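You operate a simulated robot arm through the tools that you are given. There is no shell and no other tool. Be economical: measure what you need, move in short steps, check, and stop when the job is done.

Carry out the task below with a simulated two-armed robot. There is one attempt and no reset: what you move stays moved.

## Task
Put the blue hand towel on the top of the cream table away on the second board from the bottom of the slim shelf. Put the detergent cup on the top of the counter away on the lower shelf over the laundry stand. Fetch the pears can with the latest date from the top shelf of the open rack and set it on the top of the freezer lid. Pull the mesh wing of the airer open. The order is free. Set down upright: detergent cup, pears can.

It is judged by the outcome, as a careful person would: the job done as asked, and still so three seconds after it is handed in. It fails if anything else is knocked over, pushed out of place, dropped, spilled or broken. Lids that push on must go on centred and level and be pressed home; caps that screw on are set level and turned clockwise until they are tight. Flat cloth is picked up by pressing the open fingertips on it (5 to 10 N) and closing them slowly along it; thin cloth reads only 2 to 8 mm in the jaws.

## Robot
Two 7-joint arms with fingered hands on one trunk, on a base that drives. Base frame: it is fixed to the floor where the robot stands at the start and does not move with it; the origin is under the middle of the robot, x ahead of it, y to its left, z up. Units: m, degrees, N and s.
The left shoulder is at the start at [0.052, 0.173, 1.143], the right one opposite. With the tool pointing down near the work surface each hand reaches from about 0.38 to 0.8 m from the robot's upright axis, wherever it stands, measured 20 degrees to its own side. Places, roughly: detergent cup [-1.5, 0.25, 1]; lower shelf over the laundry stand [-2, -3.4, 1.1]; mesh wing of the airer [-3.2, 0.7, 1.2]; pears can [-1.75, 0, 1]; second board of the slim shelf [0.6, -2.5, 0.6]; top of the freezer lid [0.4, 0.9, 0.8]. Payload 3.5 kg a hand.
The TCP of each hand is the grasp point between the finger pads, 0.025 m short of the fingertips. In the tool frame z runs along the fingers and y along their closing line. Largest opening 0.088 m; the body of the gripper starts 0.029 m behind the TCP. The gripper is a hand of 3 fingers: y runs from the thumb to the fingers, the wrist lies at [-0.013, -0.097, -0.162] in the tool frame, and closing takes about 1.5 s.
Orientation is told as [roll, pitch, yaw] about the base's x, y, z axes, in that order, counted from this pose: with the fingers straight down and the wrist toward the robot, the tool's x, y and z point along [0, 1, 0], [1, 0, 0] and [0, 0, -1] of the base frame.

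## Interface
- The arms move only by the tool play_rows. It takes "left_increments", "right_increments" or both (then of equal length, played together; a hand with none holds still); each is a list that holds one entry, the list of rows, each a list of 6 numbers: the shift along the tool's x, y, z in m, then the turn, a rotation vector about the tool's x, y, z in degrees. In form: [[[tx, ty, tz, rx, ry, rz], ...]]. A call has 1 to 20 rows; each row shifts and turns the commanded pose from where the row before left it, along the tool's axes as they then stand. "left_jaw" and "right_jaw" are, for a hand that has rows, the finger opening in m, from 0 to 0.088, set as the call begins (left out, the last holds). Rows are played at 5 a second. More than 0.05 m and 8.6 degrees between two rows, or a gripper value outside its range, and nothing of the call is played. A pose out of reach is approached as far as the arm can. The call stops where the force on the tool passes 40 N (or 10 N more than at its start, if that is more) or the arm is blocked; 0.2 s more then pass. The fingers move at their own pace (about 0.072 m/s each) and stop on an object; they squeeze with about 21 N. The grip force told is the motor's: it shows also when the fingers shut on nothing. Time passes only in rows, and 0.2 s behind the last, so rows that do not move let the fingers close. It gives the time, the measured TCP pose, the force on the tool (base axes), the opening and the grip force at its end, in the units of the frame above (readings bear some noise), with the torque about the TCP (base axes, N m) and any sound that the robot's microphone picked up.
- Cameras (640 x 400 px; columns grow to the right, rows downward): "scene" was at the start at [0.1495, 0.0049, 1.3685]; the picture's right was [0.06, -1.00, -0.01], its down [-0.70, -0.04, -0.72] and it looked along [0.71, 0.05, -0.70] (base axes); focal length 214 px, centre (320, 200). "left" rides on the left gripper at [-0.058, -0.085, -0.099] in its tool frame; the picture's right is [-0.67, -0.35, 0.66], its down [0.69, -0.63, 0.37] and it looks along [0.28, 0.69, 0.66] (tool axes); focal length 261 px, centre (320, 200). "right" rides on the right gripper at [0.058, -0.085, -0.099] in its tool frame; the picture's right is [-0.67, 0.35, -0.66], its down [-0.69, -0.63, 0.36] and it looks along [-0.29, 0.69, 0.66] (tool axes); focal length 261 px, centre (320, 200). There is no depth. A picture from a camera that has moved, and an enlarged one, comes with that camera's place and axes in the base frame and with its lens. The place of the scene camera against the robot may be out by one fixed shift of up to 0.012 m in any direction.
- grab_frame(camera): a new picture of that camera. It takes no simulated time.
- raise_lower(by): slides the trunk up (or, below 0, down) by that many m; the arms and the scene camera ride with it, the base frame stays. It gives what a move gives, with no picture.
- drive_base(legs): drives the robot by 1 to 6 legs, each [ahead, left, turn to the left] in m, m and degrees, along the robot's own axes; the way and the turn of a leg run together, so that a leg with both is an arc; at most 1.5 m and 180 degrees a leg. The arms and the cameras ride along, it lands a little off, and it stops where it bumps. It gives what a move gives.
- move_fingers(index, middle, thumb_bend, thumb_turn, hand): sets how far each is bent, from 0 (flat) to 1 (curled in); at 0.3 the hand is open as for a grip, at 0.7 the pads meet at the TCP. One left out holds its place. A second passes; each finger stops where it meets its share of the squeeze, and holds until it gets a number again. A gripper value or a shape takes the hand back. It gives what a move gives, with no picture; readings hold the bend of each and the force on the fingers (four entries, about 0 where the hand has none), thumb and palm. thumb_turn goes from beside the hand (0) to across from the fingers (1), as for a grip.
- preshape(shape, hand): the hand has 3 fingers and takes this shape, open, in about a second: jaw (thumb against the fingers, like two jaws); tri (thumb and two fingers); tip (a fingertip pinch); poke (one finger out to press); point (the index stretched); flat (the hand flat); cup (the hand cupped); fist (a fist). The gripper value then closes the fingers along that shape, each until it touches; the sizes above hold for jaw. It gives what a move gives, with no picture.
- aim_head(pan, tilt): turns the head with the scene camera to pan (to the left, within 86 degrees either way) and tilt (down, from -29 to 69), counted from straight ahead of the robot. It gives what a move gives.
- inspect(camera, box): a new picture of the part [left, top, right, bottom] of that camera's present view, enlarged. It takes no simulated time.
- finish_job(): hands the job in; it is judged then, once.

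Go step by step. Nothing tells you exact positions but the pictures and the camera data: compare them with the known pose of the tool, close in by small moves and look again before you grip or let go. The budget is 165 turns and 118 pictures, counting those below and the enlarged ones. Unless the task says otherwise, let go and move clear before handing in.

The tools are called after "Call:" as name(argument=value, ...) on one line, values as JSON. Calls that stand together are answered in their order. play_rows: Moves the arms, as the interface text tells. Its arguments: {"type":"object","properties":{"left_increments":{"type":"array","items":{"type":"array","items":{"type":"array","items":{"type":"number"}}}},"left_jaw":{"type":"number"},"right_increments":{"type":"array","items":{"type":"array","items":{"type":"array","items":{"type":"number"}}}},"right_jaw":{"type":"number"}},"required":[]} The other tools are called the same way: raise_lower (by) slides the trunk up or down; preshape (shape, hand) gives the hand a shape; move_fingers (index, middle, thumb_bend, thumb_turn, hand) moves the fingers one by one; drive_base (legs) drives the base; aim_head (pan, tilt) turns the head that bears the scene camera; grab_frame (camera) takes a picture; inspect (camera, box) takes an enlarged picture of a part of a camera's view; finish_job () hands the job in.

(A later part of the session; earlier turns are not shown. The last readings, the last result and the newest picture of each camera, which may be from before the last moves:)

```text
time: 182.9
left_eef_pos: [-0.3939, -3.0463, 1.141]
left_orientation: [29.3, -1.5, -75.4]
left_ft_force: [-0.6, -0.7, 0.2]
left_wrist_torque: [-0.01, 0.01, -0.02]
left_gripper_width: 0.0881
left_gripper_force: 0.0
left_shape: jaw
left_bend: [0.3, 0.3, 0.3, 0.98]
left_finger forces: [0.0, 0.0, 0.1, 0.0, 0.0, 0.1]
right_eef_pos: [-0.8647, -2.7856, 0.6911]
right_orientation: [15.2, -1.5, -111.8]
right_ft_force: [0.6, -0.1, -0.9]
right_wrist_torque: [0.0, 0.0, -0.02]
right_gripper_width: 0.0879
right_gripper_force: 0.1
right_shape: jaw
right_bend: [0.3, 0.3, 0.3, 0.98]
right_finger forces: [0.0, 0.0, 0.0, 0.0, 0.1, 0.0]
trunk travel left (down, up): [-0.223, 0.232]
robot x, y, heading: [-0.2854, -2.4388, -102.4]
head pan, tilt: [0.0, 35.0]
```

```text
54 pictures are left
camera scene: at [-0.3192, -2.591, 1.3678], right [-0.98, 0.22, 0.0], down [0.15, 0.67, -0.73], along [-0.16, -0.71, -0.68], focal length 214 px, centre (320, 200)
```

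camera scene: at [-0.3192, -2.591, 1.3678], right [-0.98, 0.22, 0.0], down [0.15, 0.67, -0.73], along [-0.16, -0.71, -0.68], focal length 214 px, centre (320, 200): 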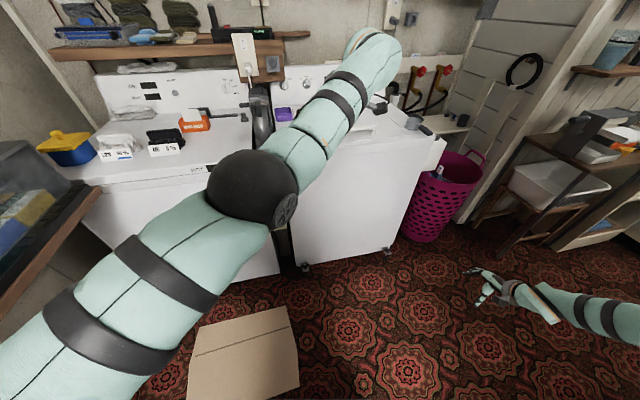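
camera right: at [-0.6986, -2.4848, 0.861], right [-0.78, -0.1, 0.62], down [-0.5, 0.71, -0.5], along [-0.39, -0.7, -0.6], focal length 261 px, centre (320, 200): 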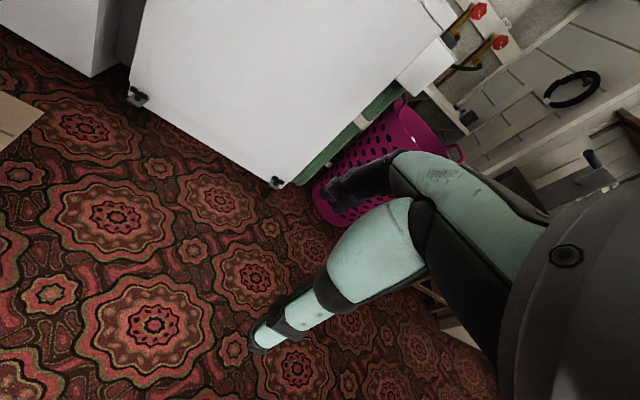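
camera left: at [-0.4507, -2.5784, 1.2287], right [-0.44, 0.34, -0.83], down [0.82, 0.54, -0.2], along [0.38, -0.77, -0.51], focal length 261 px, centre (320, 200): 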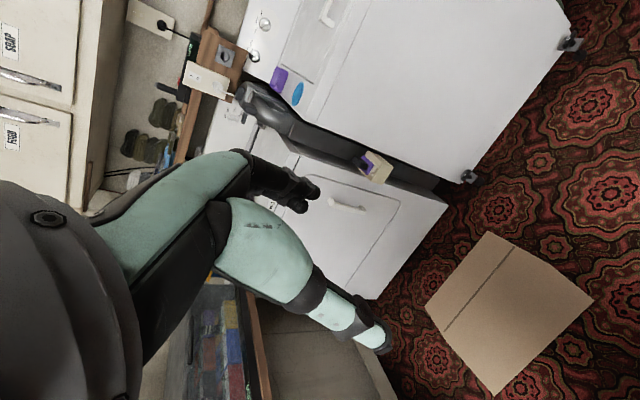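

Both arms are free. I restore both hands to level, compact poses in 10 rows.

Call:
play_rows(left_increments=[[[0, 0, 0, 0, -7.3, 0], [0, 0, 0, 0, -7.3, 0], [0, 0, 0, 0, -7.3, 0], [0, 0, 0, 0, -7.3, 0], [0, -0.02, 0, 0, 0, 6.8], [0, -0.02, 0, 0, 0, 6.8], [0.02, -0.03, 0, 0, 0, 6.8], [0.03, -0.03, 0, 0, 0, 6.8], [0.04, -0.03, 0, 0, 0, 0], [0.04, -0.03, 0, 0, 0, 0], [0.04, 0, 0, 0, 0, 0]]], right_increments=[[[0, 0, 0, 0, -7.6, 0], [0, 0, 0, 0, -7.6, 0], [0.03, 0, -0.03, 0, 0, -5], [0.03, 0, -0.03, 0, 0, -5], [0.035, 0, -0.045, 0, 0, 0], [0.035, 0, -0.045, 0, 0, 0], [0.035, 0, -0.045, 0, 0, 0], [0.035, 0, -0.045, 0, 0, 0], [0.035, 0, -0.045, 0, 0, 0], [0.035, 0, -0.045, 0, 0, 0], [0.02, 0, -0.03, 0, 0, 0]]])

Call:
grab_frame(camera="scene")

```text
refused: row 5 steps farther than a row can; nothing moved
```

```text
53 pictures are left
camera scene: at [-0.3192, -2.591, 1.3678], right [-0.98, 0.22, 0.0], down [0.15, 0.67, -0.73], along [-0.16, -0.71, -0.68], focal length 214 px, centre (320, 200)
```

scene: 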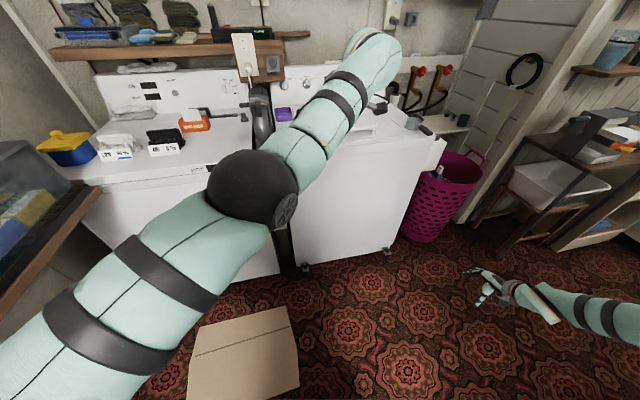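

One row was too long; I replay with shorter rows.

Call:
play_rows(left_increments=[[[0, 0, 0, 0, -7.3, 0], [0, 0, 0, 0, -7.3, 0], [0, 0, 0, 0, -7.3, 0], [0, 0, 0, 0, -7.3, 0], [0, -0.02, 0, 0, 0, 6.8], [0, -0.02, 0, 0, 0, 6.8], [0.02, -0.03, 0, 0, 0, 6.8], [0.03, -0.03, 0, 0, 0, 6.8], [0.035, -0.03, 0, 0, 0, 0], [0.035, -0.03, 0, 0, 0, 0], [0.04, 0, 0, 0, 0, 0], [0, 0, 0, 0, 0, 0]]], right_increments=[[[0, 0, 0, 0, -7.6, 0], [0, 0, 0, 0, -7.6, 0], [0.025, 0, -0.035, 0, 0, -5], [0.025, 0, -0.035, 0, 0, -5], [0.03, 0, -0.038, 0, 0, 0], [0.03, 0, -0.038, 0, 0, 0], [0.03, 0, -0.038, 0, 0, 0], [0.03, 0, -0.038, 0, 0, 0], [0.03, 0, -0.038, 0, 0, 0], [0.03, 0, -0.038, 0, 0, 0], [0.03, 0, -0.038, 0, 0, 0], [0.02, 0, -0.03, 0, 0, 0]]])

Call:
drive_base(legs=[[0, -0.22, 0], [0, 0, 51], [0, 0, 51]])

```text
time: 185.7
left_eef_pos: [-0.2196, -2.9954, 1.1196]
left_orientation: [3.1, -2.6, -99.7]
left_ft_force: [0.3, -0.2, -0.6]
left_wrist_torque: [0.04, 0.01, -0.02]
left_gripper_width: 0.0881
left_gripper_force: 0.0
left_shape: jaw
left_bend: [0.3, 0.3, 0.3, 0.98]
left_finger forces: [0.1, 0.0, 0.0, 0.0, 0.0, 0.1]
left hand out of reach, approached as far as the arm can: row 8, 9, 10
right_eef_pos: [-0.5894, -2.8382, 1.0569]
right_orientation: [-0.2, -1.5, -101.7]
right_ft_force: [0.4, 0.0, -1.3]
right_wrist_torque: [-0.01, -0.01, 0.03]
right_gripper_width: 0.0879
right_gripper_force: 0.0
right_shape: jaw
right_bend: [0.3, 0.3, 0.3, 0.98]
right_finger forces: [0.0, 0.0, 0.0, 0.0, 0.0, 0.0]
trunk travel left (down, up): [-0.223, 0.232]
robot x, y, heading: [-0.285, -2.441, -102.5]
head pan, tilt: [0.0, 35.0]
stopped in row 12 (left hand): the arm was blocked; the commanded pose is now the measured one
```

```text
time: 191.9
left_eef_pos: [0.0366, -2.2281, 1.1192]
left_orientation: [3.0, -2.8, 0.8]
left_ft_force: [0.7, 0.0, 1.4]
left_wrist_torque: [0.0, 0.0, 0.0]
left_gripper_width: 0.088
left_gripper_force: 0.0
left_shape: jaw
left_bend: [0.3, 0.3, 0.3, 0.98]
left_finger forces: [0.0, 0.0, 0.1, 0.0, 0.0, 0.1]
right_eef_pos: [-0.0514, -2.6224, 1.0575]
right_orientation: [-0.2, -1.5, -1.3]
right_ft_force: [-0.4, -0.6, -0.5]
right_wrist_torque: [0.0, 0.04, -0.01]
right_gripper_width: 0.0882
right_gripper_force: 0.0
right_shape: jaw
right_bend: [0.3, 0.3, 0.3, 0.98]
right_finger forces: [0.0, 0.1, 0.1, 0.1, 0.1, 0.1]
trunk travel left (down, up): [-0.223, 0.232]
robot x, y, heading: [-0.4948, -2.3956, -2.3]
head pan, tilt: [0.0, 35.0]
```

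All free, facing +x. I check the slim shelf from here.

Call:
inspect(camera="scene", box=[240, 0, 460, 280])

```text
1.43 times, centred on (350, 140) of scene
camera zoom: at [-0.3443, -2.4005, 1.3678], right [-0.04, -1.0, 0.0], down [-0.68, 0.02, -0.73], along [0.73, -0.03, -0.68], focal length 306 px, centre (277, 286)
```

zoom: 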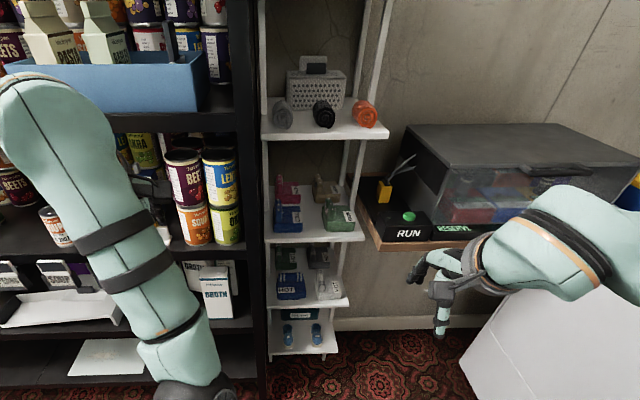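

The slim shelf is intact, with the blue towel on the second board. Now back north and turn to the counter.

Call:
drive_base(legs=[[0, 1.3, 2.3], [0, 1.02, 0], [0, 0, 90], [0, 0, 90], [0.2, 0, 0]])

Call:
aim_head(pan=-15, tilt=35)

Call:
grab_frame(camera="scene")

```text
time: 212.3
left_eef_pos: [-1.1329, -0.2132, 1.1194]
left_orientation: [2.9, -2.8, -178.5]
left_ft_force: [0.0, -0.3, 0.2]
left_wrist_torque: [0.0, 0.0, -0.04]
left_gripper_width: 0.088
left_gripper_force: 0.1
left_shape: jaw
left_bend: [0.3, 0.3, 0.3, 0.98]
left_finger forces: [0.0, 0.0, 0.1, 0.0, 0.1, 0.1]
right_eef_pos: [-1.0494, 0.1814, 1.056]
right_orientation: [-0.2, -1.4, 179.2]
right_ft_force: [-0.2, 0.2, -0.2]
right_wrist_torque: [0.01, -0.02, -0.02]
right_gripper_width: 0.0879
right_gripper_force: 0.0
right_shape: jaw
right_bend: [0.3, 0.3, 0.3, 0.98]
right_finger forces: [0.1, 0.1, 0.1, 0.0, 0.0, 0.0]
trunk travel left (down, up): [-0.223, 0.232]
robot x, y, heading: [-0.6034, -0.0451, 178.6]
head pan, tilt: [0.0, 35.0]
```

```text
time: 213.1
left_eef_pos: [-1.1338, -0.2125, 1.1192]
left_orientation: [2.9, -2.7, -178.4]
left_ft_force: [0.0, 0.0, -0.1]
left_wrist_torque: [-0.01, -0.01, 0.03]
left_gripper_width: 0.0882
left_gripper_force: 0.0
left_shape: jaw
left_bend: [0.3, 0.3, 0.3, 0.98]
left_finger forces: [0.0, 0.0, 0.0, 0.0, 0.1, 0.0]
right_eef_pos: [-1.05, 0.1825, 1.0572]
right_orientation: [-0.3, -1.5, 179.3]
right_ft_force: [-0.2, -0.3, -0.5]
right_wrist_torque: [0.02, -0.05, 0.04]
right_gripper_width: 0.0879
right_gripper_force: 0.0
right_shape: jaw
right_bend: [0.3, 0.3, 0.3, 0.98]
right_finger forces: [0.0, 0.0, 0.1, 0.0, 0.1, 0.0]
trunk travel left (down, up): [-0.223, 0.232]
robot x, y, heading: [-0.603, -0.0397, 178.6]
head pan, tilt: [-15.0, 35.0]
```

```text
51 pictures are left
camera scene: at [-0.752, -0.0155, 1.3681], right [0.28, 0.96, 0.04], down [0.66, -0.16, -0.73], along [-0.7, 0.23, -0.68], focal length 214 px, centre (320, 200)
```

scene: 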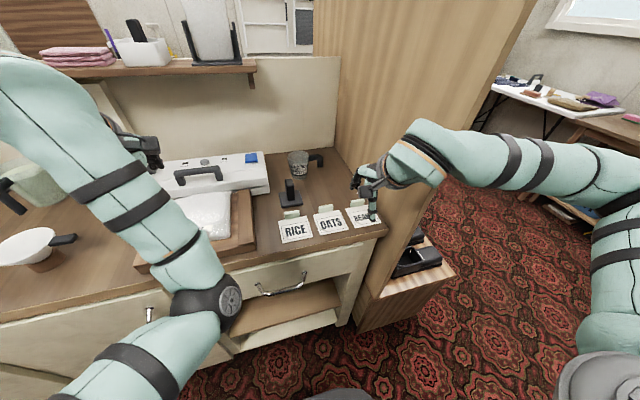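

The left arm's elbow hangs low near the counter edge. I lift the left hand up and outward to restore its elbow.

Call:
play_rows(left_increments=[[[0.02, -0.01, -0.04, 0, 0, 0], [0.02, -0.01, -0.04, 0, 0, 0], [0.02, -0.01, -0.04, 0, 0, 0], [0.03, -0.02, -0.03, 0, 0, 0], [0.03, -0.02, -0.03, 0, 0, 0], [0.03, -0.02, -0.03, 0, 0, 0], [0, 0, 0, 0, 0, 0]]])

Call:
aim_head(pan=15, tilt=35)

Call:
grab_frame(camera="scene")

```text
time: 214.0
left_eef_pos: [-1.0985, -0.3127, 1.1532]
left_orientation: [5.2, 10.1, -172.9]
left_ft_force: [-1.0, 0.2, -0.6]
left_wrist_torque: [-0.04, -0.02, 0.0]
left_gripper_width: 0.0878
left_gripper_force: 0.0
left_shape: jaw
left_bend: [0.3, 0.3, 0.3, 0.98]
left_finger forces: [0.0, 0.1, 0.0, 0.0, 0.0, 0.1]
right_eef_pos: [-1.0495, 0.1804, 1.0559]
right_orientation: [-0.3, -1.4, 179.3]
right_ft_force: [-0.5, 0.6, 0.2]
right_wrist_torque: [-0.03, 0.0, 0.01]
right_gripper_width: 0.0877
right_gripper_force: 0.0
right_shape: jaw
right_bend: [0.3, 0.3, 0.3, 0.98]
right_finger forces: [0.0, 0.0, 0.1, 0.0, 0.0, 0.0]
trunk travel left (down, up): [-0.223, 0.232]
robot x, y, heading: [-0.6014, -0.0417, 178.5]
head pan, tilt: [-15.0, 35.0]
stopped in row 4 (left hand): the arm was blocked; the commanded pose is now the measured one
```

```text
time: 215.0
left_eef_pos: [-1.0965, -0.3119, 1.153]
left_orientation: [5.3, 10.1, -173.0]
left_ft_force: [0.1, -0.1, -0.9]
left_wrist_torque: [0.0, 0.03, 0.01]
left_gripper_width: 0.088
left_gripper_force: 0.1
left_shape: jaw
left_bend: [0.3, 0.3, 0.3, 0.98]
left_finger forces: [0.0, 0.1, 0.1, 0.1, 0.0, 0.1]
right_eef_pos: [-1.0503, 0.1804, 1.0566]
right_orientation: [-0.2, -1.6, 179.2]
right_ft_force: [0.1, -0.7, 1.3]
right_wrist_torque: [0.01, -0.03, -0.04]
right_gripper_width: 0.0881
right_gripper_force: 0.1
right_shape: jaw
right_bend: [0.3, 0.3, 0.3, 0.98]
right_finger forces: [0.0, 0.1, 0.0, 0.0, 0.0, 0.0]
trunk travel left (down, up): [-0.223, 0.232]
robot x, y, heading: [-0.6006, -0.0432, 178.7]
head pan, tilt: [15.0, 35.0]
```

```text
50 pictures are left
camera scene: at [-0.7529, -0.0609, 1.3682], right [-0.23, 0.97, -0.04], down [0.67, 0.13, -0.73], along [-0.71, -0.19, -0.68], focal length 214 px, centre (320, 200)
```

scene: 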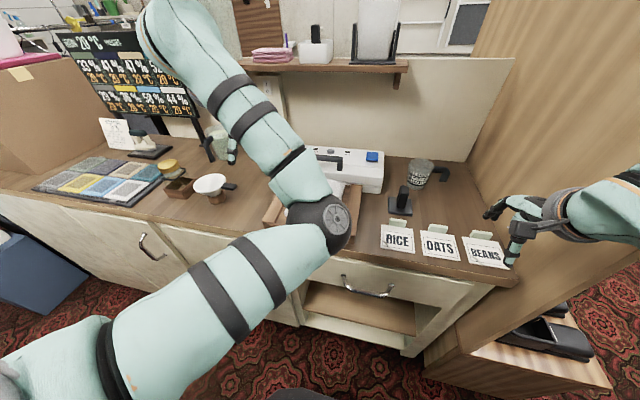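

The left elbow has flipped inward. I try swinging the left hand outward with a left yaw to unfold it.

Call:
play_rows(left_increments=[[[0.03, 0.01, -0.02, 0, 0, -6], [0.03, 0.01, -0.02, 0, 0, -6], [0.03, 0.01, -0.02, 0, 0, -6], [0.03, 0.01, -0.02, 0, 0, -6], [0.03, 0.01, -0.02, 0, 0, -6], [0.03, 0.01, -0.02, 0, 0, -6], [0.03, 0.0, -0.02, 0, 0, -6], [0.03, 0.0, -0.02, 0, 0, -6], [0, 0, 0, 0, 0, 0]]])

Call:
grab_frame(camera="scene")

```text
time: 217.0
left_eef_pos: [-1.0771, -0.5285, 1.337]
left_orientation: [11.0, 2.7, -125.1]
left_ft_force: [-0.1, -0.1, 0.0]
left_wrist_torque: [-0.02, 0.01, -0.01]
left_gripper_width: 0.0877
left_gripper_force: 0.0
left_shape: jaw
left_bend: [0.3, 0.3, 0.3, 0.98]
left_finger forces: [0.0, 0.0, 0.0, 0.1, 0.0, 0.1]
right_eef_pos: [-1.0495, 0.181, 1.0573]
right_orientation: [-0.2, -1.5, 179.3]
right_ft_force: [0.1, -0.3, -0.4]
right_wrist_torque: [0.0, -0.02, 0.01]
right_gripper_width: 0.088
right_gripper_force: 0.0
right_shape: jaw
right_bend: [0.3, 0.3, 0.3, 0.98]
right_finger forces: [0.0, 0.0, 0.0, 0.0, 0.0, 0.0]
trunk travel left (down, up): [-0.223, 0.232]
robot x, y, heading: [-0.6009, -0.045, 178.8]
head pan, tilt: [15.0, 35.0]
```

```text
49 pictures are left
camera scene: at [-0.7532, -0.0609, 1.3681], right [-0.23, 0.97, -0.04], down [0.67, 0.13, -0.73], along [-0.71, -0.19, -0.68], focal length 214 px, centre (320, 200)
```

scene: 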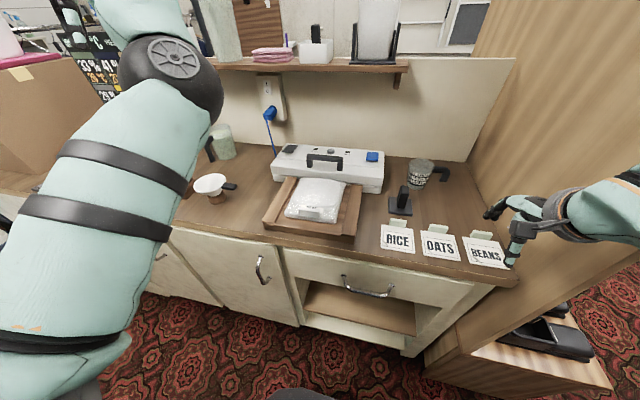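

The left elbow is back outside. I retract the left hand a bit, then shift and turn the base so the right arm clears the partition.

Call:
play_rows(left_increments=[[[0, -0.04, 0.0, 0, 0, 3], [0, -0.04, 0.02, 0, 0, 3], [0, -0.04, 0.02, 0, 0, 3], [0, 0, 0.02, 0, 0, 3], [0, 0, 0.02, 0, 0, 3], [0, 0, 0, 0, 0, 0]]])

Call:
drive_base(legs=[[0, 0.26, 0], [0, 0, -24], [0.12, 0, 0]])

Call:
aim_head(pan=-10, tilt=35)

Call:
grab_frame(camera="scene")

```text
time: 218.4
left_eef_pos: [-0.9869, -0.4386, 1.2637]
left_orientation: [9.9, 5.6, -140.1]
left_ft_force: [-0.6, 0.5, 0.2]
left_wrist_torque: [-0.04, -0.01, 0.03]
left_gripper_width: 0.0878
left_gripper_force: 0.1
left_shape: jaw
left_bend: [0.3, 0.3, 0.3, 0.98]
left_finger forces: [0.1, 0.0, 0.0, 0.1, 0.1, 0.1]
right_eef_pos: [-1.049, 0.1816, 1.0568]
right_orientation: [-0.2, -1.5, 179.3]
right_ft_force: [-0.7, -0.2, -0.6]
right_wrist_torque: [-0.04, -0.03, -0.01]
right_gripper_width: 0.0878
right_gripper_force: 0.1
right_shape: jaw
right_bend: [0.3, 0.3, 0.3, 0.98]
right_finger forces: [0.1, 0.0, 0.0, 0.0, 0.0, 0.0]
trunk travel left (down, up): [-0.223, 0.232]
robot x, y, heading: [-0.6007, -0.0389, 178.7]
head pan, tilt: [15.0, 35.0]
```

```text
time: 222.3
left_eef_pos: [-1.2298, -0.4551, 1.2642]
left_orientation: [9.8, 5.4, -164.2]
left_ft_force: [-0.8, 0.5, 0.3]
left_wrist_torque: [0.02, 0.0, -0.01]
left_gripper_width: 0.0879
left_gripper_force: 0.1
left_shape: jaw
left_bend: [0.3, 0.3, 0.3, 0.98]
left_finger forces: [0.0, 0.0, 0.1, 0.0, 0.1, 0.0]
right_eef_pos: [-1.0331, 0.1358, 1.0583]
right_orientation: [-0.2, -1.7, 155.3]
right_ft_force: [0.3, -0.4, 0.5]
right_wrist_torque: [0.01, 0.02, -0.01]
right_gripper_width: 0.088
right_gripper_force: 0.0
right_shape: jaw
right_bend: [0.3, 0.3, 0.3, 0.98]
right_finger forces: [0.0, 0.1, 0.0, 0.0, 0.0, 0.0]
trunk travel left (down, up): [-0.223, 0.232]
robot x, y, heading: [-0.7175, -0.2478, 154.4]
head pan, tilt: [15.0, 35.0]
```

```text
time: 223.2
left_eef_pos: [-1.2307, -0.455, 1.2645]
left_orientation: [9.8, 5.6, -164.0]
left_ft_force: [-0.6, -0.1, 1.0]
left_wrist_torque: [-0.03, 0.01, 0.01]
left_gripper_width: 0.0882
left_gripper_force: 0.0
left_shape: jaw
left_bend: [0.3, 0.3, 0.3, 0.98]
left_finger forces: [0.0, 0.0, 0.1, 0.0, 0.0, 0.0]
right_eef_pos: [-1.0333, 0.1363, 1.0577]
right_orientation: [-0.2, -1.5, 155.3]
right_ft_force: [0.2, -0.1, -0.3]
right_wrist_torque: [0.0, 0.03, 0.0]
right_gripper_width: 0.0882
right_gripper_force: 0.0
right_shape: jaw
right_bend: [0.3, 0.3, 0.3, 0.98]
right_finger forces: [0.1, 0.0, 0.0, 0.1, 0.0, 0.0]
trunk travel left (down, up): [-0.223, 0.232]
robot x, y, heading: [-0.7165, -0.2479, 154.4]
head pan, tilt: [-10.0, 35.0]
```

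```text
48 pictures are left
camera scene: at [-0.8473, -0.1714, 1.368], right [0.58, 0.81, 0.02], down [0.57, -0.38, -0.73], along [-0.59, 0.44, -0.68], focal length 214 px, centre (320, 200)
```

scene: 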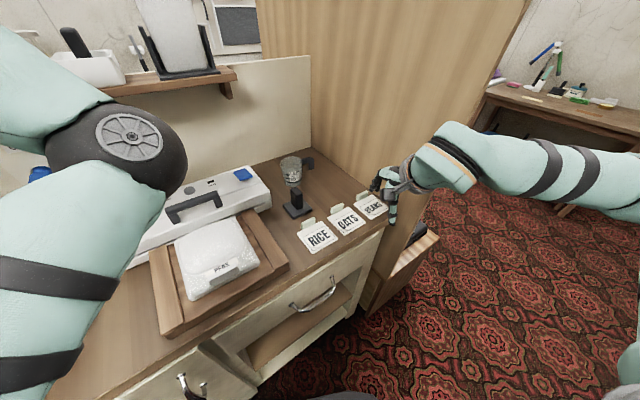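

The right forearm would brush the partition, so I use the left hand for the cup: robot to about (−0.74, 0.33), facing −x, backing off before crossing the partition edge.

Call:
drive_base(legs=[[-0.2, 0, 0], [0, 0, 25.6], [0, -0.66, 0], [0.2, 0, 0]])

Call:
aim_head(pan=10, tilt=30)

Call:
grab_frame(camera="scene")

```text
time: 228.3
left_eef_pos: [-0.9096, -0.3003, 1.2657]
left_orientation: [9.9, 5.6, -138.4]
left_ft_force: [-0.4, 0.6, -0.1]
left_wrist_torque: [-0.01, -0.01, 0.01]
left_gripper_width: 0.0879
left_gripper_force: 0.0
left_shape: jaw
left_bend: [0.3, 0.3, 0.3, 0.98]
left_finger forces: [0.0, 0.0, 0.2, 0.0, 0.0, 0.0]
right_eef_pos: [-0.9891, 0.3122, 1.0576]
right_orientation: [-0.2, -1.8, -177.4]
right_ft_force: [-0.2, -12.6, -0.1]
right_wrist_torque: [0.52, -0.01, 0.44]
right_gripper_width: 0.0879
right_gripper_force: 0.1
right_shape: jaw
right_bend: [0.3, 0.3, 0.3, 0.98]
right_finger forces: [0.0, 12.7, 0.0, 0.0, 0.0, 0.1]
trunk travel left (down, up): [-0.223, 0.232]
robot x, y, heading: [-0.5367, 0.1066, -179.7]
head pan, tilt: [-10.0, 35.0]
stopped in leg 3: the force on the tool passed its limit (the readings are from after the stop); the commanded pose is now the measured one
```

```text
time: 229.2
left_eef_pos: [-0.9092, -0.3008, 1.2647]
left_orientation: [9.7, 5.7, -138.3]
left_ft_force: [-0.3, 0.3, -0.4]
left_wrist_torque: [0.02, -0.03, 0.02]
left_gripper_width: 0.0881
left_gripper_force: 0.1
left_shape: jaw
left_bend: [0.3, 0.3, 0.3, 0.98]
left_finger forces: [0.0, 0.0, 0.0, 0.1, 0.0, 0.0]
right_eef_pos: [-0.9889, 0.3117, 1.0566]
right_orientation: [-0.2, -1.6, -177.7]
right_ft_force: [0.3, -11.8, 0.2]
right_wrist_torque: [0.47, 0.05, 0.36]
right_gripper_width: 0.088
right_gripper_force: 0.1
right_shape: jaw
right_bend: [0.3, 0.3, 0.3, 0.98]
right_finger forces: [0.0, 11.1, 0.0, 0.0, 0.1, 0.1]
trunk travel left (down, up): [-0.223, 0.232]
robot x, y, heading: [-0.5377, 0.1094, -179.9]
head pan, tilt: [10.0, 30.0]
```

```text
47 pictures are left
camera scene: at [-0.6919, 0.0896, 1.3753], right [-0.18, 0.98, -0.02], down [0.61, 0.09, -0.79], along [-0.77, -0.15, -0.62], focal length 214 px, centre (320, 200)
```

scene: 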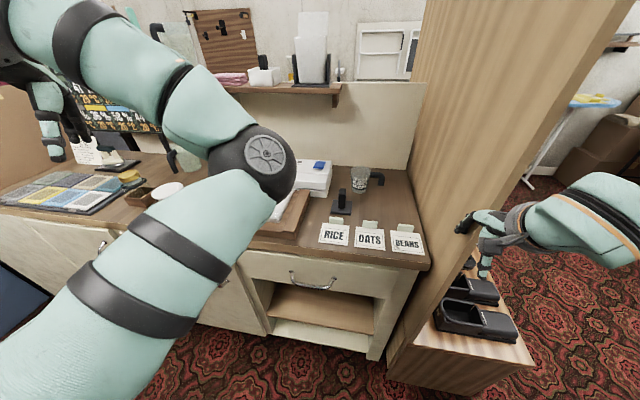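

A right fingertip touched the partition edge; I step back from it. I'll use the right hand after all, from heading 150°, which keeps the forearm clear of the partition.

Call:
drive_base(legs=[[0, 0.1, 0], [0, 0.23, 0], [0, 0, -30], [0.2, 0.09, 0]])

Call:
aim_head(pan=-5, tilt=35)

Call:
grab_frame(camera="scene")

```text
time: 234.4
left_eef_pos: [-1.2804, -0.3587, 1.2656]
left_orientation: [9.9, 5.4, -168.7]
left_ft_force: [0.2, -0.3, -0.2]
left_wrist_torque: [0.02, 0.02, -0.05]
left_gripper_width: 0.088
left_gripper_force: 0.1
left_shape: jaw
left_bend: [0.3, 0.3, 0.3, 0.98]
left_finger forces: [0.1, 0.1, 0.1, 0.0, 0.0, 0.0]
right_eef_pos: [-1.0402, 0.2107, 1.0584]
right_orientation: [-0.2, -1.7, 152.0]
right_ft_force: [0.0, -0.3, 1.1]
right_wrist_torque: [-0.01, -0.01, -0.01]
right_gripper_width: 0.0878
right_gripper_force: 0.1
right_shape: jaw
right_bend: [0.3, 0.3, 0.3, 0.98]
right_finger forces: [0.0, 0.0, 0.1, 0.0, 0.1, 0.0]
trunk travel left (down, up): [-0.223, 0.232]
robot x, y, heading: [-0.7518, -0.1949, 150.2]
head pan, tilt: [10.0, 30.0]
```

```text
time: 235.2
left_eef_pos: [-1.283, -0.3587, 1.2657]
left_orientation: [10.0, 5.6, -168.7]
left_ft_force: [-0.3, 0.1, 0.5]
left_wrist_torque: [0.02, 0.0, -0.01]
left_gripper_width: 0.0881
left_gripper_force: 0.1
left_shape: jaw
left_bend: [0.3, 0.3, 0.3, 0.98]
left_finger forces: [0.0, 0.0, 0.0, 0.1, 0.0, 0.0]
right_eef_pos: [-1.0415, 0.2095, 1.0577]
right_orientation: [-0.2, -1.7, 152.0]
right_ft_force: [0.1, -0.2, 0.2]
right_wrist_torque: [-0.03, -0.03, -0.02]
right_gripper_width: 0.0878
right_gripper_force: 0.2
right_shape: jaw
right_bend: [0.3, 0.3, 0.3, 0.98]
right_finger forces: [0.0, 0.0, 0.0, 0.0, 0.1, 0.0]
trunk travel left (down, up): [-0.223, 0.232]
robot x, y, heading: [-0.7543, -0.1937, 149.8]
head pan, tilt: [-5.0, 35.0]
```

```text
46 pictures are left
camera scene: at [-0.883, -0.1123, 1.3678], right [0.57, 0.82, 0.01], down [0.57, -0.38, -0.73], along [-0.59, 0.43, -0.68], focal length 214 px, centre (320, 200)
```

scene: 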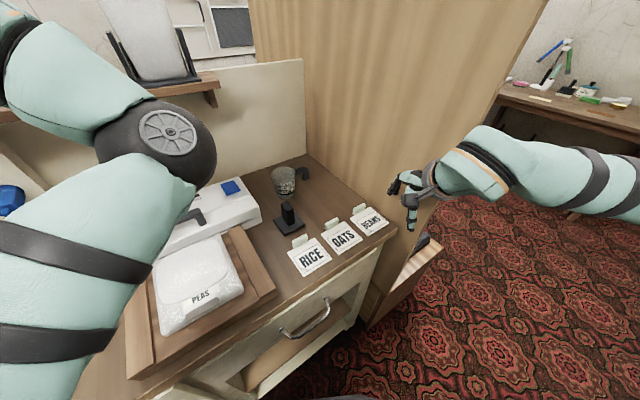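

I move the right hand left first, away from the partition, then forward above the cup.

Call:
play_rows(right_increments=[[[0.04, 0.0, 0, 0, 0, 0], [0.04, 0.01, 0, 0, 0, 0], [0.04, 0.02, 0, 0, 0, 0], [0.03, 0.035, 0, 0, 0, -2], [0.02, 0.04, 0, 0, 0, -2], [0.01, 0.045, 0, 0, 0, -2], [0, 0.045, 0, 0, 0, 0], [0, 0.045, 0, 0, 0, 0], [0, 0, 0, 0, 0, 0]]])

Call:
grab_frame(camera="right")

Call:
grab_frame(camera="scene")

```text
time: 237.2
left_eef_pos: [-1.2809, -0.3582, 1.266]
left_orientation: [9.9, 5.5, -168.7]
left_ft_force: [0.3, 0.7, -0.2]
left_wrist_torque: [-0.02, 0.01, 0.0]
left_gripper_width: 0.088
left_gripper_force: 0.0
left_shape: jaw
left_bend: [0.3, 0.3, 0.3, 0.98]
left_finger forces: [0.0, 0.0, 0.0, 0.1, 0.0, 0.0]
right_eef_pos: [-1.3412, 0.1528, 1.0636]
right_orientation: [-0.5, -1.7, 158.0]
right_ft_force: [0.1, -0.5, -0.4]
right_wrist_torque: [0.01, 0.02, -0.04]
right_gripper_width: 0.088
right_gripper_force: 0.0
right_shape: jaw
right_bend: [0.3, 0.3, 0.3, 0.98]
right_finger forces: [0.0, 0.1, 0.0, 0.0, 0.0, 0.0]
trunk travel left (down, up): [-0.223, 0.232]
robot x, y, heading: [-0.7518, -0.1951, 150.2]
head pan, tilt: [-5.0, 35.0]
```

```text
45 pictures are left
camera right: at [-1.2817, 0.065, 1.1595], right [-0.06, 0.74, 0.67], down [0.83, 0.41, -0.38], along [-0.55, 0.54, -0.64], focal length 261 px, centre (320, 200)
```

right: 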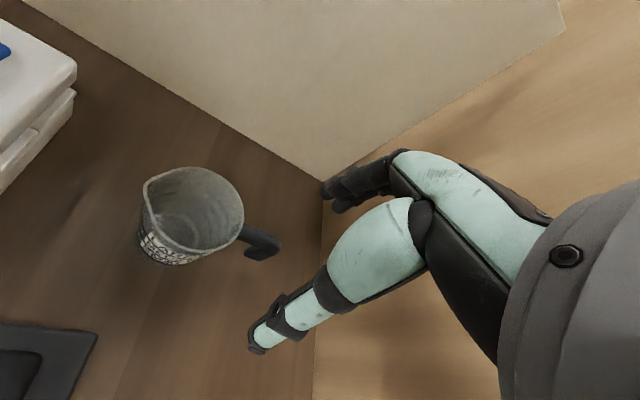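

```text
44 pictures are left
camera scene: at [-0.8818, -0.112, 1.3679], right [0.57, 0.82, 0.01], down [0.56, -0.39, -0.73], along [-0.59, 0.43, -0.68], focal length 214 px, centre (320, 200)
```

scene: 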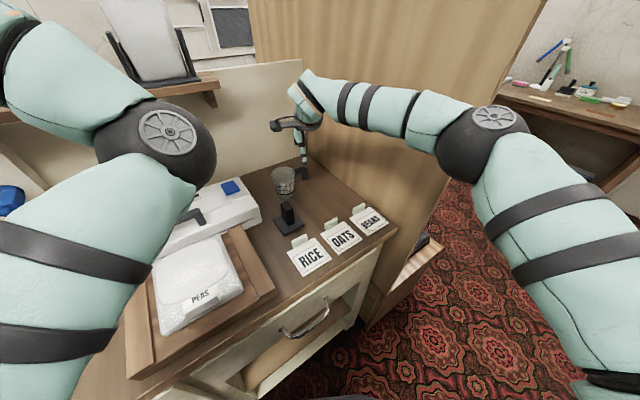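

The cup is empty, its handle bar runs along +y at about (−1.393, 0.178, 0.925). I go above the bar and look again.

Call:
play_rows(right_increments=[[[-0.002, 0.03, 0.02, 0, 0, -3.5], [-0.003, 0.028, 0.03, 0, 0, -3.5], [0, 0, 0.03, 0, 0, 0], [0, 0, 0, 0, 0, 0]]], right_jaw=0.065)

Call:
grab_frame(camera="right")

```text
time: 238.2
left_eef_pos: [-1.2831, -0.3593, 1.2652]
left_orientation: [9.8, 5.6, -168.7]
left_ft_force: [-0.1, 0.0, -0.2]
left_wrist_torque: [0.03, -0.01, 0.02]
left_gripper_width: 0.0878
left_gripper_force: 0.0
left_shape: jaw
left_bend: [0.3, 0.3, 0.3, 0.98]
left_finger forces: [0.0, 0.0, 0.0, 0.0, 0.0, 0.1]
right_eef_pos: [-1.3787, 0.1687, 0.9986]
right_orientation: [-0.5, -1.6, 165.0]
right_ft_force: [0.5, -0.4, 0.0]
right_wrist_torque: [-0.02, 0.0, -0.02]
right_gripper_width: 0.0651
right_gripper_force: 0.0
right_shape: jaw
right_bend: [0.27, 0.36, 0.55, 0.99]
right_finger forces: [0.0, 0.0, 0.0, 0.1, 0.0, 0.0]
right hand out of reach, approached as far as the arm can: row 2
trunk travel left (down, up): [-0.223, 0.232]
robot x, y, heading: [-0.7536, -0.1951, 150.1]
head pan, tilt: [-5.0, 35.0]
```

```text
43 pictures are left
camera right: at [-1.3085, 0.0893, 1.094], right [-0.15, 0.73, 0.67], down [0.78, 0.51, -0.38], along [-0.61, 0.47, -0.64], focal length 261 px, centre (320, 200)
```

right: 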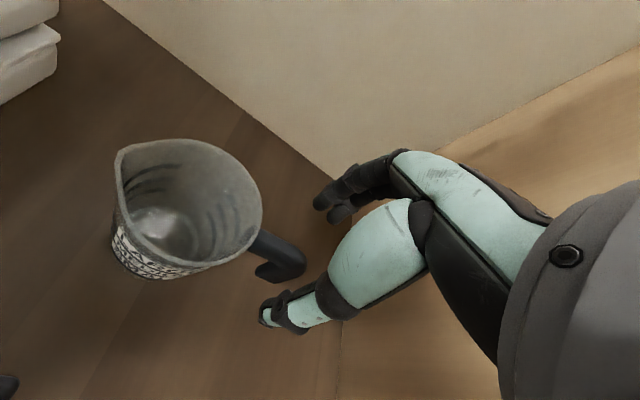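

The bar centre is about (−1.397, 0.181). The arm is at its reach, so I drive ahead 3 cm.

Call:
drive_base(legs=[[0.04, 0, 0]])

Call:
grab_frame(camera="right")

```text
time: 239.0
left_eef_pos: [-1.3126, -0.3411, 1.2657]
left_orientation: [9.7, 5.3, -168.7]
left_ft_force: [0.4, -0.6, 0.3]
left_wrist_torque: [-0.02, 0.07, 0.0]
left_gripper_width: 0.0882
left_gripper_force: 0.0
left_shape: jaw
left_bend: [0.3, 0.3, 0.3, 0.98]
left_finger forces: [0.0, 0.0, 0.0, 0.0, 0.0, 0.0]
right_eef_pos: [-1.409, 0.1885, 1.0024]
right_orientation: [-0.6, -1.9, 164.9]
right_ft_force: [-0.3, 0.9, 0.3]
right_wrist_torque: [0.03, 0.03, 0.02]
right_gripper_width: 0.0652
right_gripper_force: 0.2
right_shape: jaw
right_bend: [0.27, 0.36, 0.55, 0.99]
right_finger forces: [0.0, 0.0, 0.0, 0.1, 0.1, 0.0]
trunk travel left (down, up): [-0.223, 0.232]
robot x, y, heading: [-0.7913, -0.1737, 149.9]
head pan, tilt: [-5.0, 35.0]
```

```text
42 pictures are left
camera right: at [-1.3386, 0.1077, 1.0978], right [-0.14, 0.72, 0.67], down [0.78, 0.51, -0.38], along [-0.62, 0.47, -0.63], focal length 261 px, centre (320, 200)
```

right: 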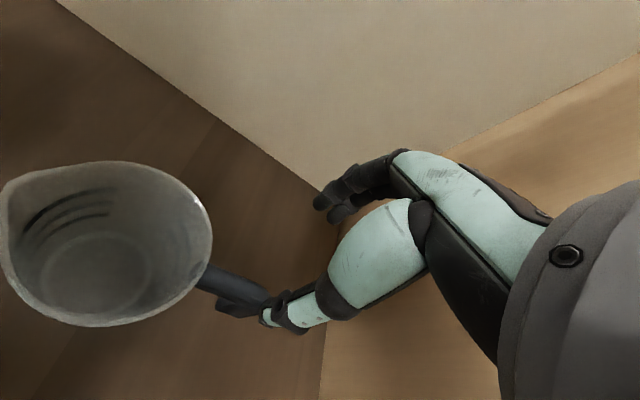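

I correct back 2 cm, left 6 mm and come half down, then look.

Call:
play_rows(right_increments=[[[0.006, -0.022, 0, 0, 0, 0], [0, 0, 0.02, 0, 0, 0], [0, 0, 0.015, 0, 0, 0], [0, 0, 0, 0, 0, 0]]])

Call:
grab_frame(camera="right")

```text
time: 240.0
left_eef_pos: [-1.3159, -0.3394, 1.265]
left_orientation: [9.8, 5.5, -168.7]
left_ft_force: [-0.4, 0.4, -0.5]
left_wrist_torque: [-0.01, 0.0, 0.05]
left_gripper_width: 0.088
left_gripper_force: 0.0
left_shape: jaw
left_bend: [0.3, 0.3, 0.3, 0.98]
left_finger forces: [0.1, 0.1, 0.0, 0.0, 0.1, 0.0]
right_eef_pos: [-1.3923, 0.1783, 0.9641]
right_orientation: [-0.5, -1.7, 164.9]
right_ft_force: [-0.2, -0.3, 1.0]
right_wrist_torque: [0.0, -0.05, -0.03]
right_gripper_width: 0.0652
right_gripper_force: 0.1
right_shape: jaw
right_bend: [0.27, 0.36, 0.55, 0.99]
right_finger forces: [0.0, 0.0, 0.0, 0.1, 0.0, 0.1]
trunk travel left (down, up): [-0.223, 0.232]
robot x, y, heading: [-0.7887, -0.1706, 149.8]
head pan, tilt: [-5.0, 35.0]
```

```text
41 pictures are left
camera right: at [-1.3227, 0.0977, 1.0602], right [-0.14, 0.73, 0.67], down [0.78, 0.5, -0.38], along [-0.61, 0.47, -0.64], focal length 261 px, centre (320, 200)
```

right: 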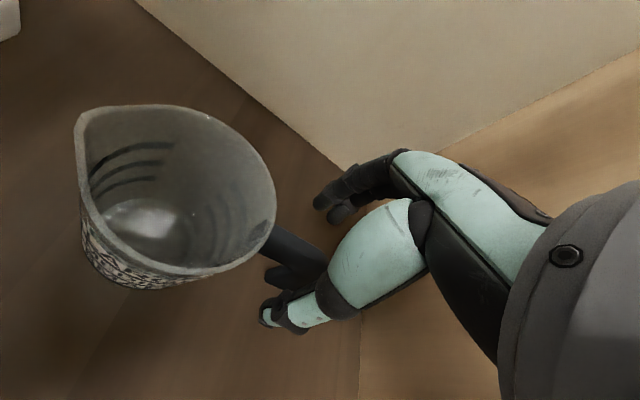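

The bar now lies between thumb and fingers. I go down 2.4 cm and close.

Call:
play_rows(right_increments=[[[0, 0, 0.012, 0, 0, 0], [0, 0, 0.012, 0, 0, 0], [0, 0, 0, 0, 0, 0]]])

Call:
play_rows(right_increments=[[[0, 0, 0, 0, 0, 0], [0, 0, 0, 0, 0, 0], [0, 0, 0, 0, 0, 0], [0, 0, 0, 0, 0, 0], [0, 0, 0, 0, 0, 0], [0, 0, 0, 0, 0, 0], [0, 0, 0, 0, 0, 0], [0, 0, 0, 0, 0, 0]]], right_jaw=0)

Call:
grab_frame(camera="right")

```text
time: 240.8
left_eef_pos: [-1.3172, -0.339, 1.2659]
left_orientation: [9.8, 5.4, -168.7]
left_ft_force: [-1.0, -0.2, -0.7]
left_wrist_torque: [0.04, 0.04, -0.01]
left_gripper_width: 0.0879
left_gripper_force: 0.0
left_shape: jaw
left_bend: [0.3, 0.3, 0.3, 0.98]
left_finger forces: [0.1, 0.1, 0.0, 0.0, 0.1, 0.1]
right_eef_pos: [-1.3928, 0.1793, 0.9385]
right_orientation: [-0.6, -1.7, 164.9]
right_ft_force: [-0.1, 0.3, 0.2]
right_wrist_torque: [-0.01, 0.0, 0.01]
right_gripper_width: 0.0653
right_gripper_force: 0.0
right_shape: jaw
right_bend: [0.27, 0.36, 0.55, 0.99]
right_finger forces: [0.1, 0.0, 0.1, 0.0, 0.0, 0.0]
trunk travel left (down, up): [-0.223, 0.232]
robot x, y, heading: [-0.7929, -0.1751, 150.1]
head pan, tilt: [-5.0, 35.0]
```

```text
time: 242.6
left_eef_pos: [-1.317, -0.3389, 1.2666]
left_orientation: [9.8, 5.6, -168.8]
left_ft_force: [-0.8, 0.4, -0.4]
left_wrist_torque: [0.0, 0.01, 0.0]
left_gripper_width: 0.088
left_gripper_force: 0.1
left_shape: jaw
left_bend: [0.3, 0.3, 0.3, 0.98]
left_finger forces: [0.0, 0.1, 0.0, 0.0, 0.0, 0.0]
right_eef_pos: [-1.3931, 0.1784, 0.9387]
right_orientation: [-0.5, -1.8, 164.9]
right_ft_force: [0.4, 0.0, 0.1]
right_wrist_torque: [-0.03, 0.05, -0.03]
right_gripper_width: 0.0078
right_gripper_force: 21.2
right_shape: jaw
right_bend: [0.7, 0.63, 0.79, 1.0]
right_finger forces: [5.6, 4.0, 0.0, 0.0, 6.5, 0.0]
trunk travel left (down, up): [-0.223, 0.232]
robot x, y, heading: [-0.7894, -0.1767, 149.8]
head pan, tilt: [-5.0, 35.0]
```

```text
40 pictures are left
camera right: at [-1.3232, 0.0986, 1.0346], right [-0.15, 0.73, 0.67], down [0.78, 0.5, -0.38], along [-0.61, 0.47, -0.64], focal length 261 px, centre (320, 200)
```

right: 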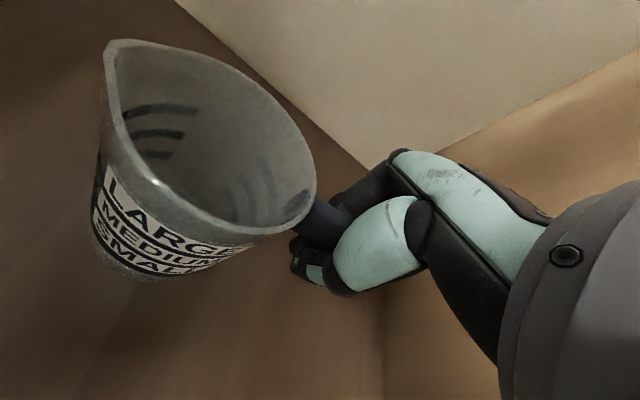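

The reading of 8 mm is thinner than the bar looks; I lift 1 cm to test the hold.

Call:
play_rows(right_increments=[[[0, 0, -0.005, 0, 0, 0], [0, 0, -0.005, 0, 0, 0], [0, 0, -0.01, 0, 0, 0], [0, 0, 0, 0, 0, 0]]])

Call:
grab_frame(camera="right")

```text
time: 243.6
left_eef_pos: [-1.3163, -0.3381, 1.2655]
left_orientation: [9.9, 5.5, -168.7]
left_ft_force: [0.3, 1.0, 0.1]
left_wrist_torque: [-0.02, 0.02, -0.02]
left_gripper_width: 0.0879
left_gripper_force: 0.0
left_shape: jaw
left_bend: [0.3, 0.3, 0.3, 0.98]
left_finger forces: [0.0, 0.1, 0.0, 0.0, 0.0, 0.0]
right_eef_pos: [-1.3939, 0.1789, 0.9589]
right_orientation: [-0.5, -1.7, 164.9]
right_ft_force: [0.0, 0.0, -0.7]
right_wrist_torque: [0.05, 0.01, -0.02]
right_gripper_width: 0.0074
right_gripper_force: 20.6
right_shape: jaw
right_bend: [0.7, 0.73, 0.8, 1.0]
right_finger forces: [7.5, 2.1, 0.0, 0.1, 7.1, 0.1]
trunk travel left (down, up): [-0.223, 0.232]
robot x, y, heading: [-0.7852, -0.1788, 150.1]
head pan, tilt: [-5.0, 35.0]
```

```text
39 pictures are left
camera right: at [-1.3235, 0.0992, 1.0552], right [-0.14, 0.73, 0.67], down [0.78, 0.5, -0.38], along [-0.61, 0.47, -0.64], focal length 261 px, centre (320, 200)
```

right: 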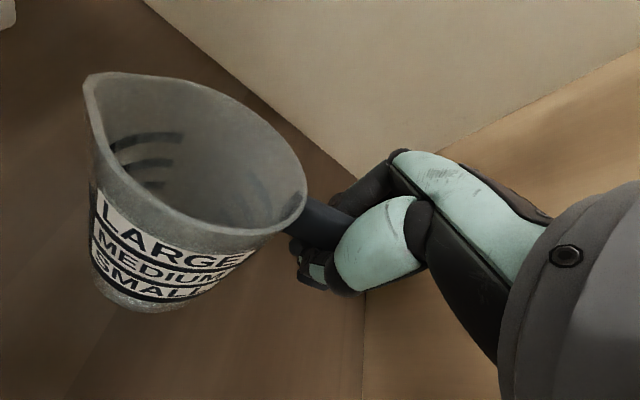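

I check from the head whether the cup has left the counter.

Call:
inspect(camera="scene", box=[230, 90, 350, 240])

```text
2.67 times, centred on (290, 165) of scene
camera zoom: at [-0.9172, -0.0923, 1.3678], right [0.57, 0.82, 0.01], down [0.57, -0.39, -0.73], along [-0.59, 0.43, -0.68], focal length 572 px, centre (400, 293)
```

zoom: 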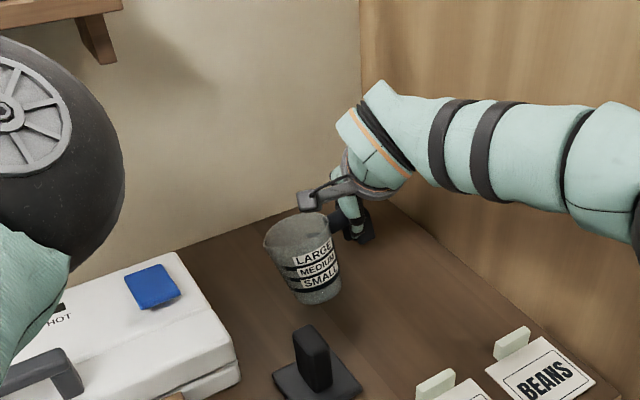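

The cup pivots in this pinch and hangs tilted. I set it back down at the same height and release; a pinch of the near rim wall will hold it steadier.

Call:
play_rows(right_increments=[[[0, 0, 0.006, 0, 0, 0], [0, 0, 0.006, 0, 0, 0], [0, 0, 0.006, 0, 0, 0], [0, 0, 0.002, 0, 0, 0], [0, 0, 0, 0, 0, 0]]])

Call:
play_rows(right_increments=[[[0, 0, 0, 0, 0, 0], [0, 0, 0, 0, 0, 0], [0, 0, 0, 0, 0, 0], [0, 0, -0.02, 0, 0, 0], [0, 0, -0.02, 0, 0, 0], [0, 0, -0.02, 0, 0, 0], [0, 0, -0.02, 0, 0, 0], [0, 0, 0, 0, 0, 0]]], right_jaw=0.06)

Call:
grab_frame(camera="right")

```text
time: 244.8
left_eef_pos: [-1.3167, -0.3375, 1.2653]
left_orientation: [9.8, 5.5, -168.8]
left_ft_force: [0.5, -0.2, 0.1]
left_wrist_torque: [-0.02, -0.05, -0.05]
left_gripper_width: 0.088
left_gripper_force: 0.0
left_shape: jaw
left_bend: [0.3, 0.3, 0.3, 0.98]
left_finger forces: [0.0, 0.1, 0.1, 0.1, 0.1, 0.1]
right_eef_pos: [-1.3939, 0.1783, 0.941]
right_orientation: [-0.6, -1.8, 164.9]
right_ft_force: [0.4, 1.3, 4.0]
right_wrist_torque: [-0.12, -0.02, 0.02]
right_gripper_width: 0.0071
right_gripper_force: 21.4
right_shape: jaw
right_bend: [0.7, 0.73, 0.8, 1.0]
right_finger forces: [4.4, 2.3, 0.0, 0.0, 5.2, 0.1]
trunk travel left (down, up): [-0.223, 0.232]
robot x, y, heading: [-0.7918, -0.1712, 149.8]
head pan, tilt: [-5.0, 35.0]
```

```text
time: 246.6
left_eef_pos: [-1.3178, -0.3391, 1.2659]
left_orientation: [10.0, 5.5, -168.8]
left_ft_force: [-0.1, 0.0, -0.1]
left_wrist_torque: [0.01, 0.02, -0.02]
left_gripper_width: 0.0882
left_gripper_force: 0.1
left_shape: jaw
left_bend: [0.3, 0.3, 0.3, 0.98]
left_finger forces: [0.0, 0.0, 0.0, 0.0, 0.0, 0.1]
right_eef_pos: [-1.3945, 0.1793, 1.0185]
right_orientation: [-0.7, -1.6, 165.1]
right_ft_force: [0.2, 0.1, 0.7]
right_wrist_torque: [0.0, 0.0, -0.02]
right_gripper_width: 0.0595
right_gripper_force: 0.1
right_shape: jaw
right_bend: [0.28, 0.38, 0.6, 1.0]
right_finger forces: [0.0, 0.0, 0.0, 0.0, 0.0, 0.0]
trunk travel left (down, up): [-0.223, 0.232]
robot x, y, heading: [-0.7889, -0.1733, 150.1]
head pan, tilt: [-5.0, 35.0]
```

```text
37 pictures are left
camera right: at [-1.3232, 0.0988, 1.1147], right [-0.15, 0.73, 0.67], down [0.78, 0.51, -0.38], along [-0.61, 0.47, -0.64], focal length 261 px, centre (320, 200)
```

right: 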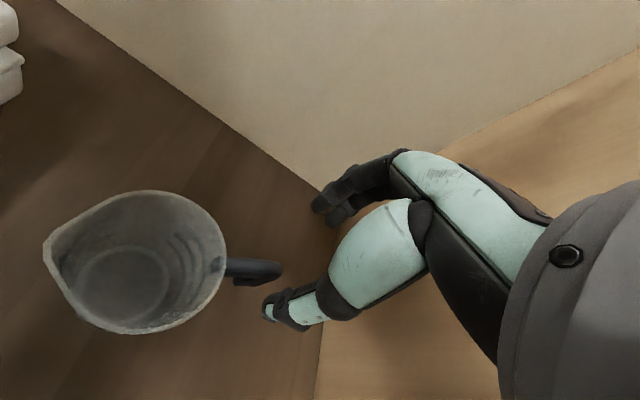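

The cup stands upright again. Rim centre about (−1.374, 0.115); I move over its near wall.

Call:
play_rows(right_increments=[[[0.028, -0.04, 0, 0, 0, 0], [0.028, -0.04, 0, 0, 0, 0], [0, 0, 0.02, 0, 0, 0], [0, 0, 0.015, 0, 0, 0], [0, 0, 0, 0, 0, 0]]], right_jaw=0.05)

Call:
grab_frame(camera="right")

```text
time: 247.8
left_eef_pos: [-1.3162, -0.3394, 1.2655]
left_orientation: [9.8, 5.5, -168.6]
left_ft_force: [0.0, 1.1, 0.0]
left_wrist_torque: [-0.01, 0.02, 0.0]
left_gripper_width: 0.0882
left_gripper_force: 0.0
left_shape: jaw
left_bend: [0.3, 0.3, 0.3, 0.98]
left_finger forces: [0.1, 0.0, 0.1, 0.1, 0.0, 0.1]
right_eef_pos: [-1.3301, 0.1035, 0.9806]
right_orientation: [-0.6, -1.7, 164.9]
right_ft_force: [-1.0, -0.3, -0.6]
right_wrist_torque: [0.01, 0.02, -0.02]
right_gripper_width: 0.0503
right_gripper_force: 0.0
right_shape: jaw
right_bend: [0.74, 0.42, 0.66, 1.0]
right_finger forces: [0.1, 0.0, 0.0, 0.0, 0.0, 0.0]
trunk travel left (down, up): [-0.223, 0.232]
robot x, y, heading: [-0.7902, -0.1739, 150.1]
head pan, tilt: [-5.0, 35.0]
```

```text
36 pictures are left
camera right: at [-1.2612, 0.0235, 1.0766], right [-0.14, 0.73, 0.67], down [0.78, 0.5, -0.38], along [-0.61, 0.47, -0.64], focal length 261 px, centre (320, 200)
```

right: 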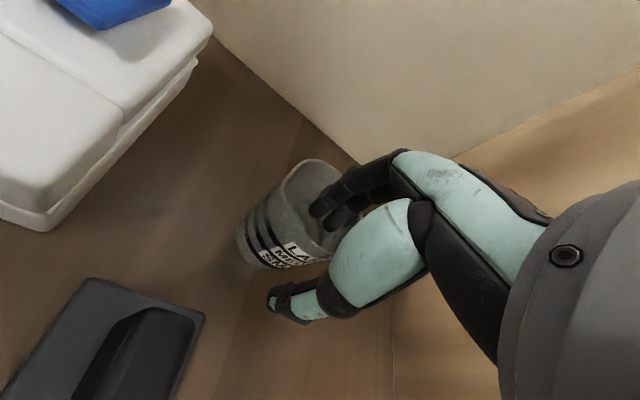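

Fingers are over the inside, thumb outside the near wall. I lower 4.5 cm in small steps and close.

Call:
play_rows(right_increments=[[[0, 0, 0.012, 0, 0, 0], [0, 0, 0.012, 0, 0, 0], [0, 0, 0.012, 0, 0, 0], [0, 0, 0.01, 0, 0, 0], [0, 0, 0, 0, 0, 0]]])

Call:
grab_frame(camera="right")

```text
time: 249.0
left_eef_pos: [-1.3168, -0.339, 1.2651]
left_orientation: [9.8, 5.4, -168.7]
left_ft_force: [1.3, 0.0, -0.1]
left_wrist_torque: [-0.02, -0.01, -0.01]
left_gripper_width: 0.0881
left_gripper_force: 0.0
left_shape: jaw
left_bend: [0.3, 0.3, 0.3, 0.98]
left_finger forces: [0.1, 0.0, 0.0, 0.0, 0.1, 0.0]
right_eef_pos: [-1.3307, 0.1041, 0.9359]
right_orientation: [-0.6, -1.7, 164.9]
right_ft_force: [0.9, -0.6, 0.0]
right_wrist_torque: [0.03, 0.0, -0.01]
right_gripper_width: 0.0504
right_gripper_force: 0.2
right_shape: jaw
right_bend: [0.74, 0.42, 0.66, 1.0]
right_finger forces: [0.0, 0.1, 0.0, 0.0, 0.0, 0.0]
trunk travel left (down, up): [-0.223, 0.232]
robot x, y, heading: [-0.7905, -0.1775, 149.8]
head pan, tilt: [-5.0, 35.0]
```

```text
35 pictures are left
camera right: at [-1.2612, 0.0245, 1.0311], right [-0.14, 0.73, 0.67], down [0.78, 0.5, -0.38], along [-0.61, 0.47, -0.64], focal length 261 px, centre (320, 200)
```

right: 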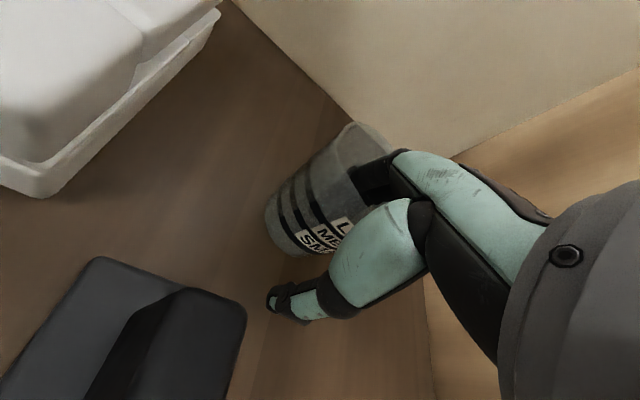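

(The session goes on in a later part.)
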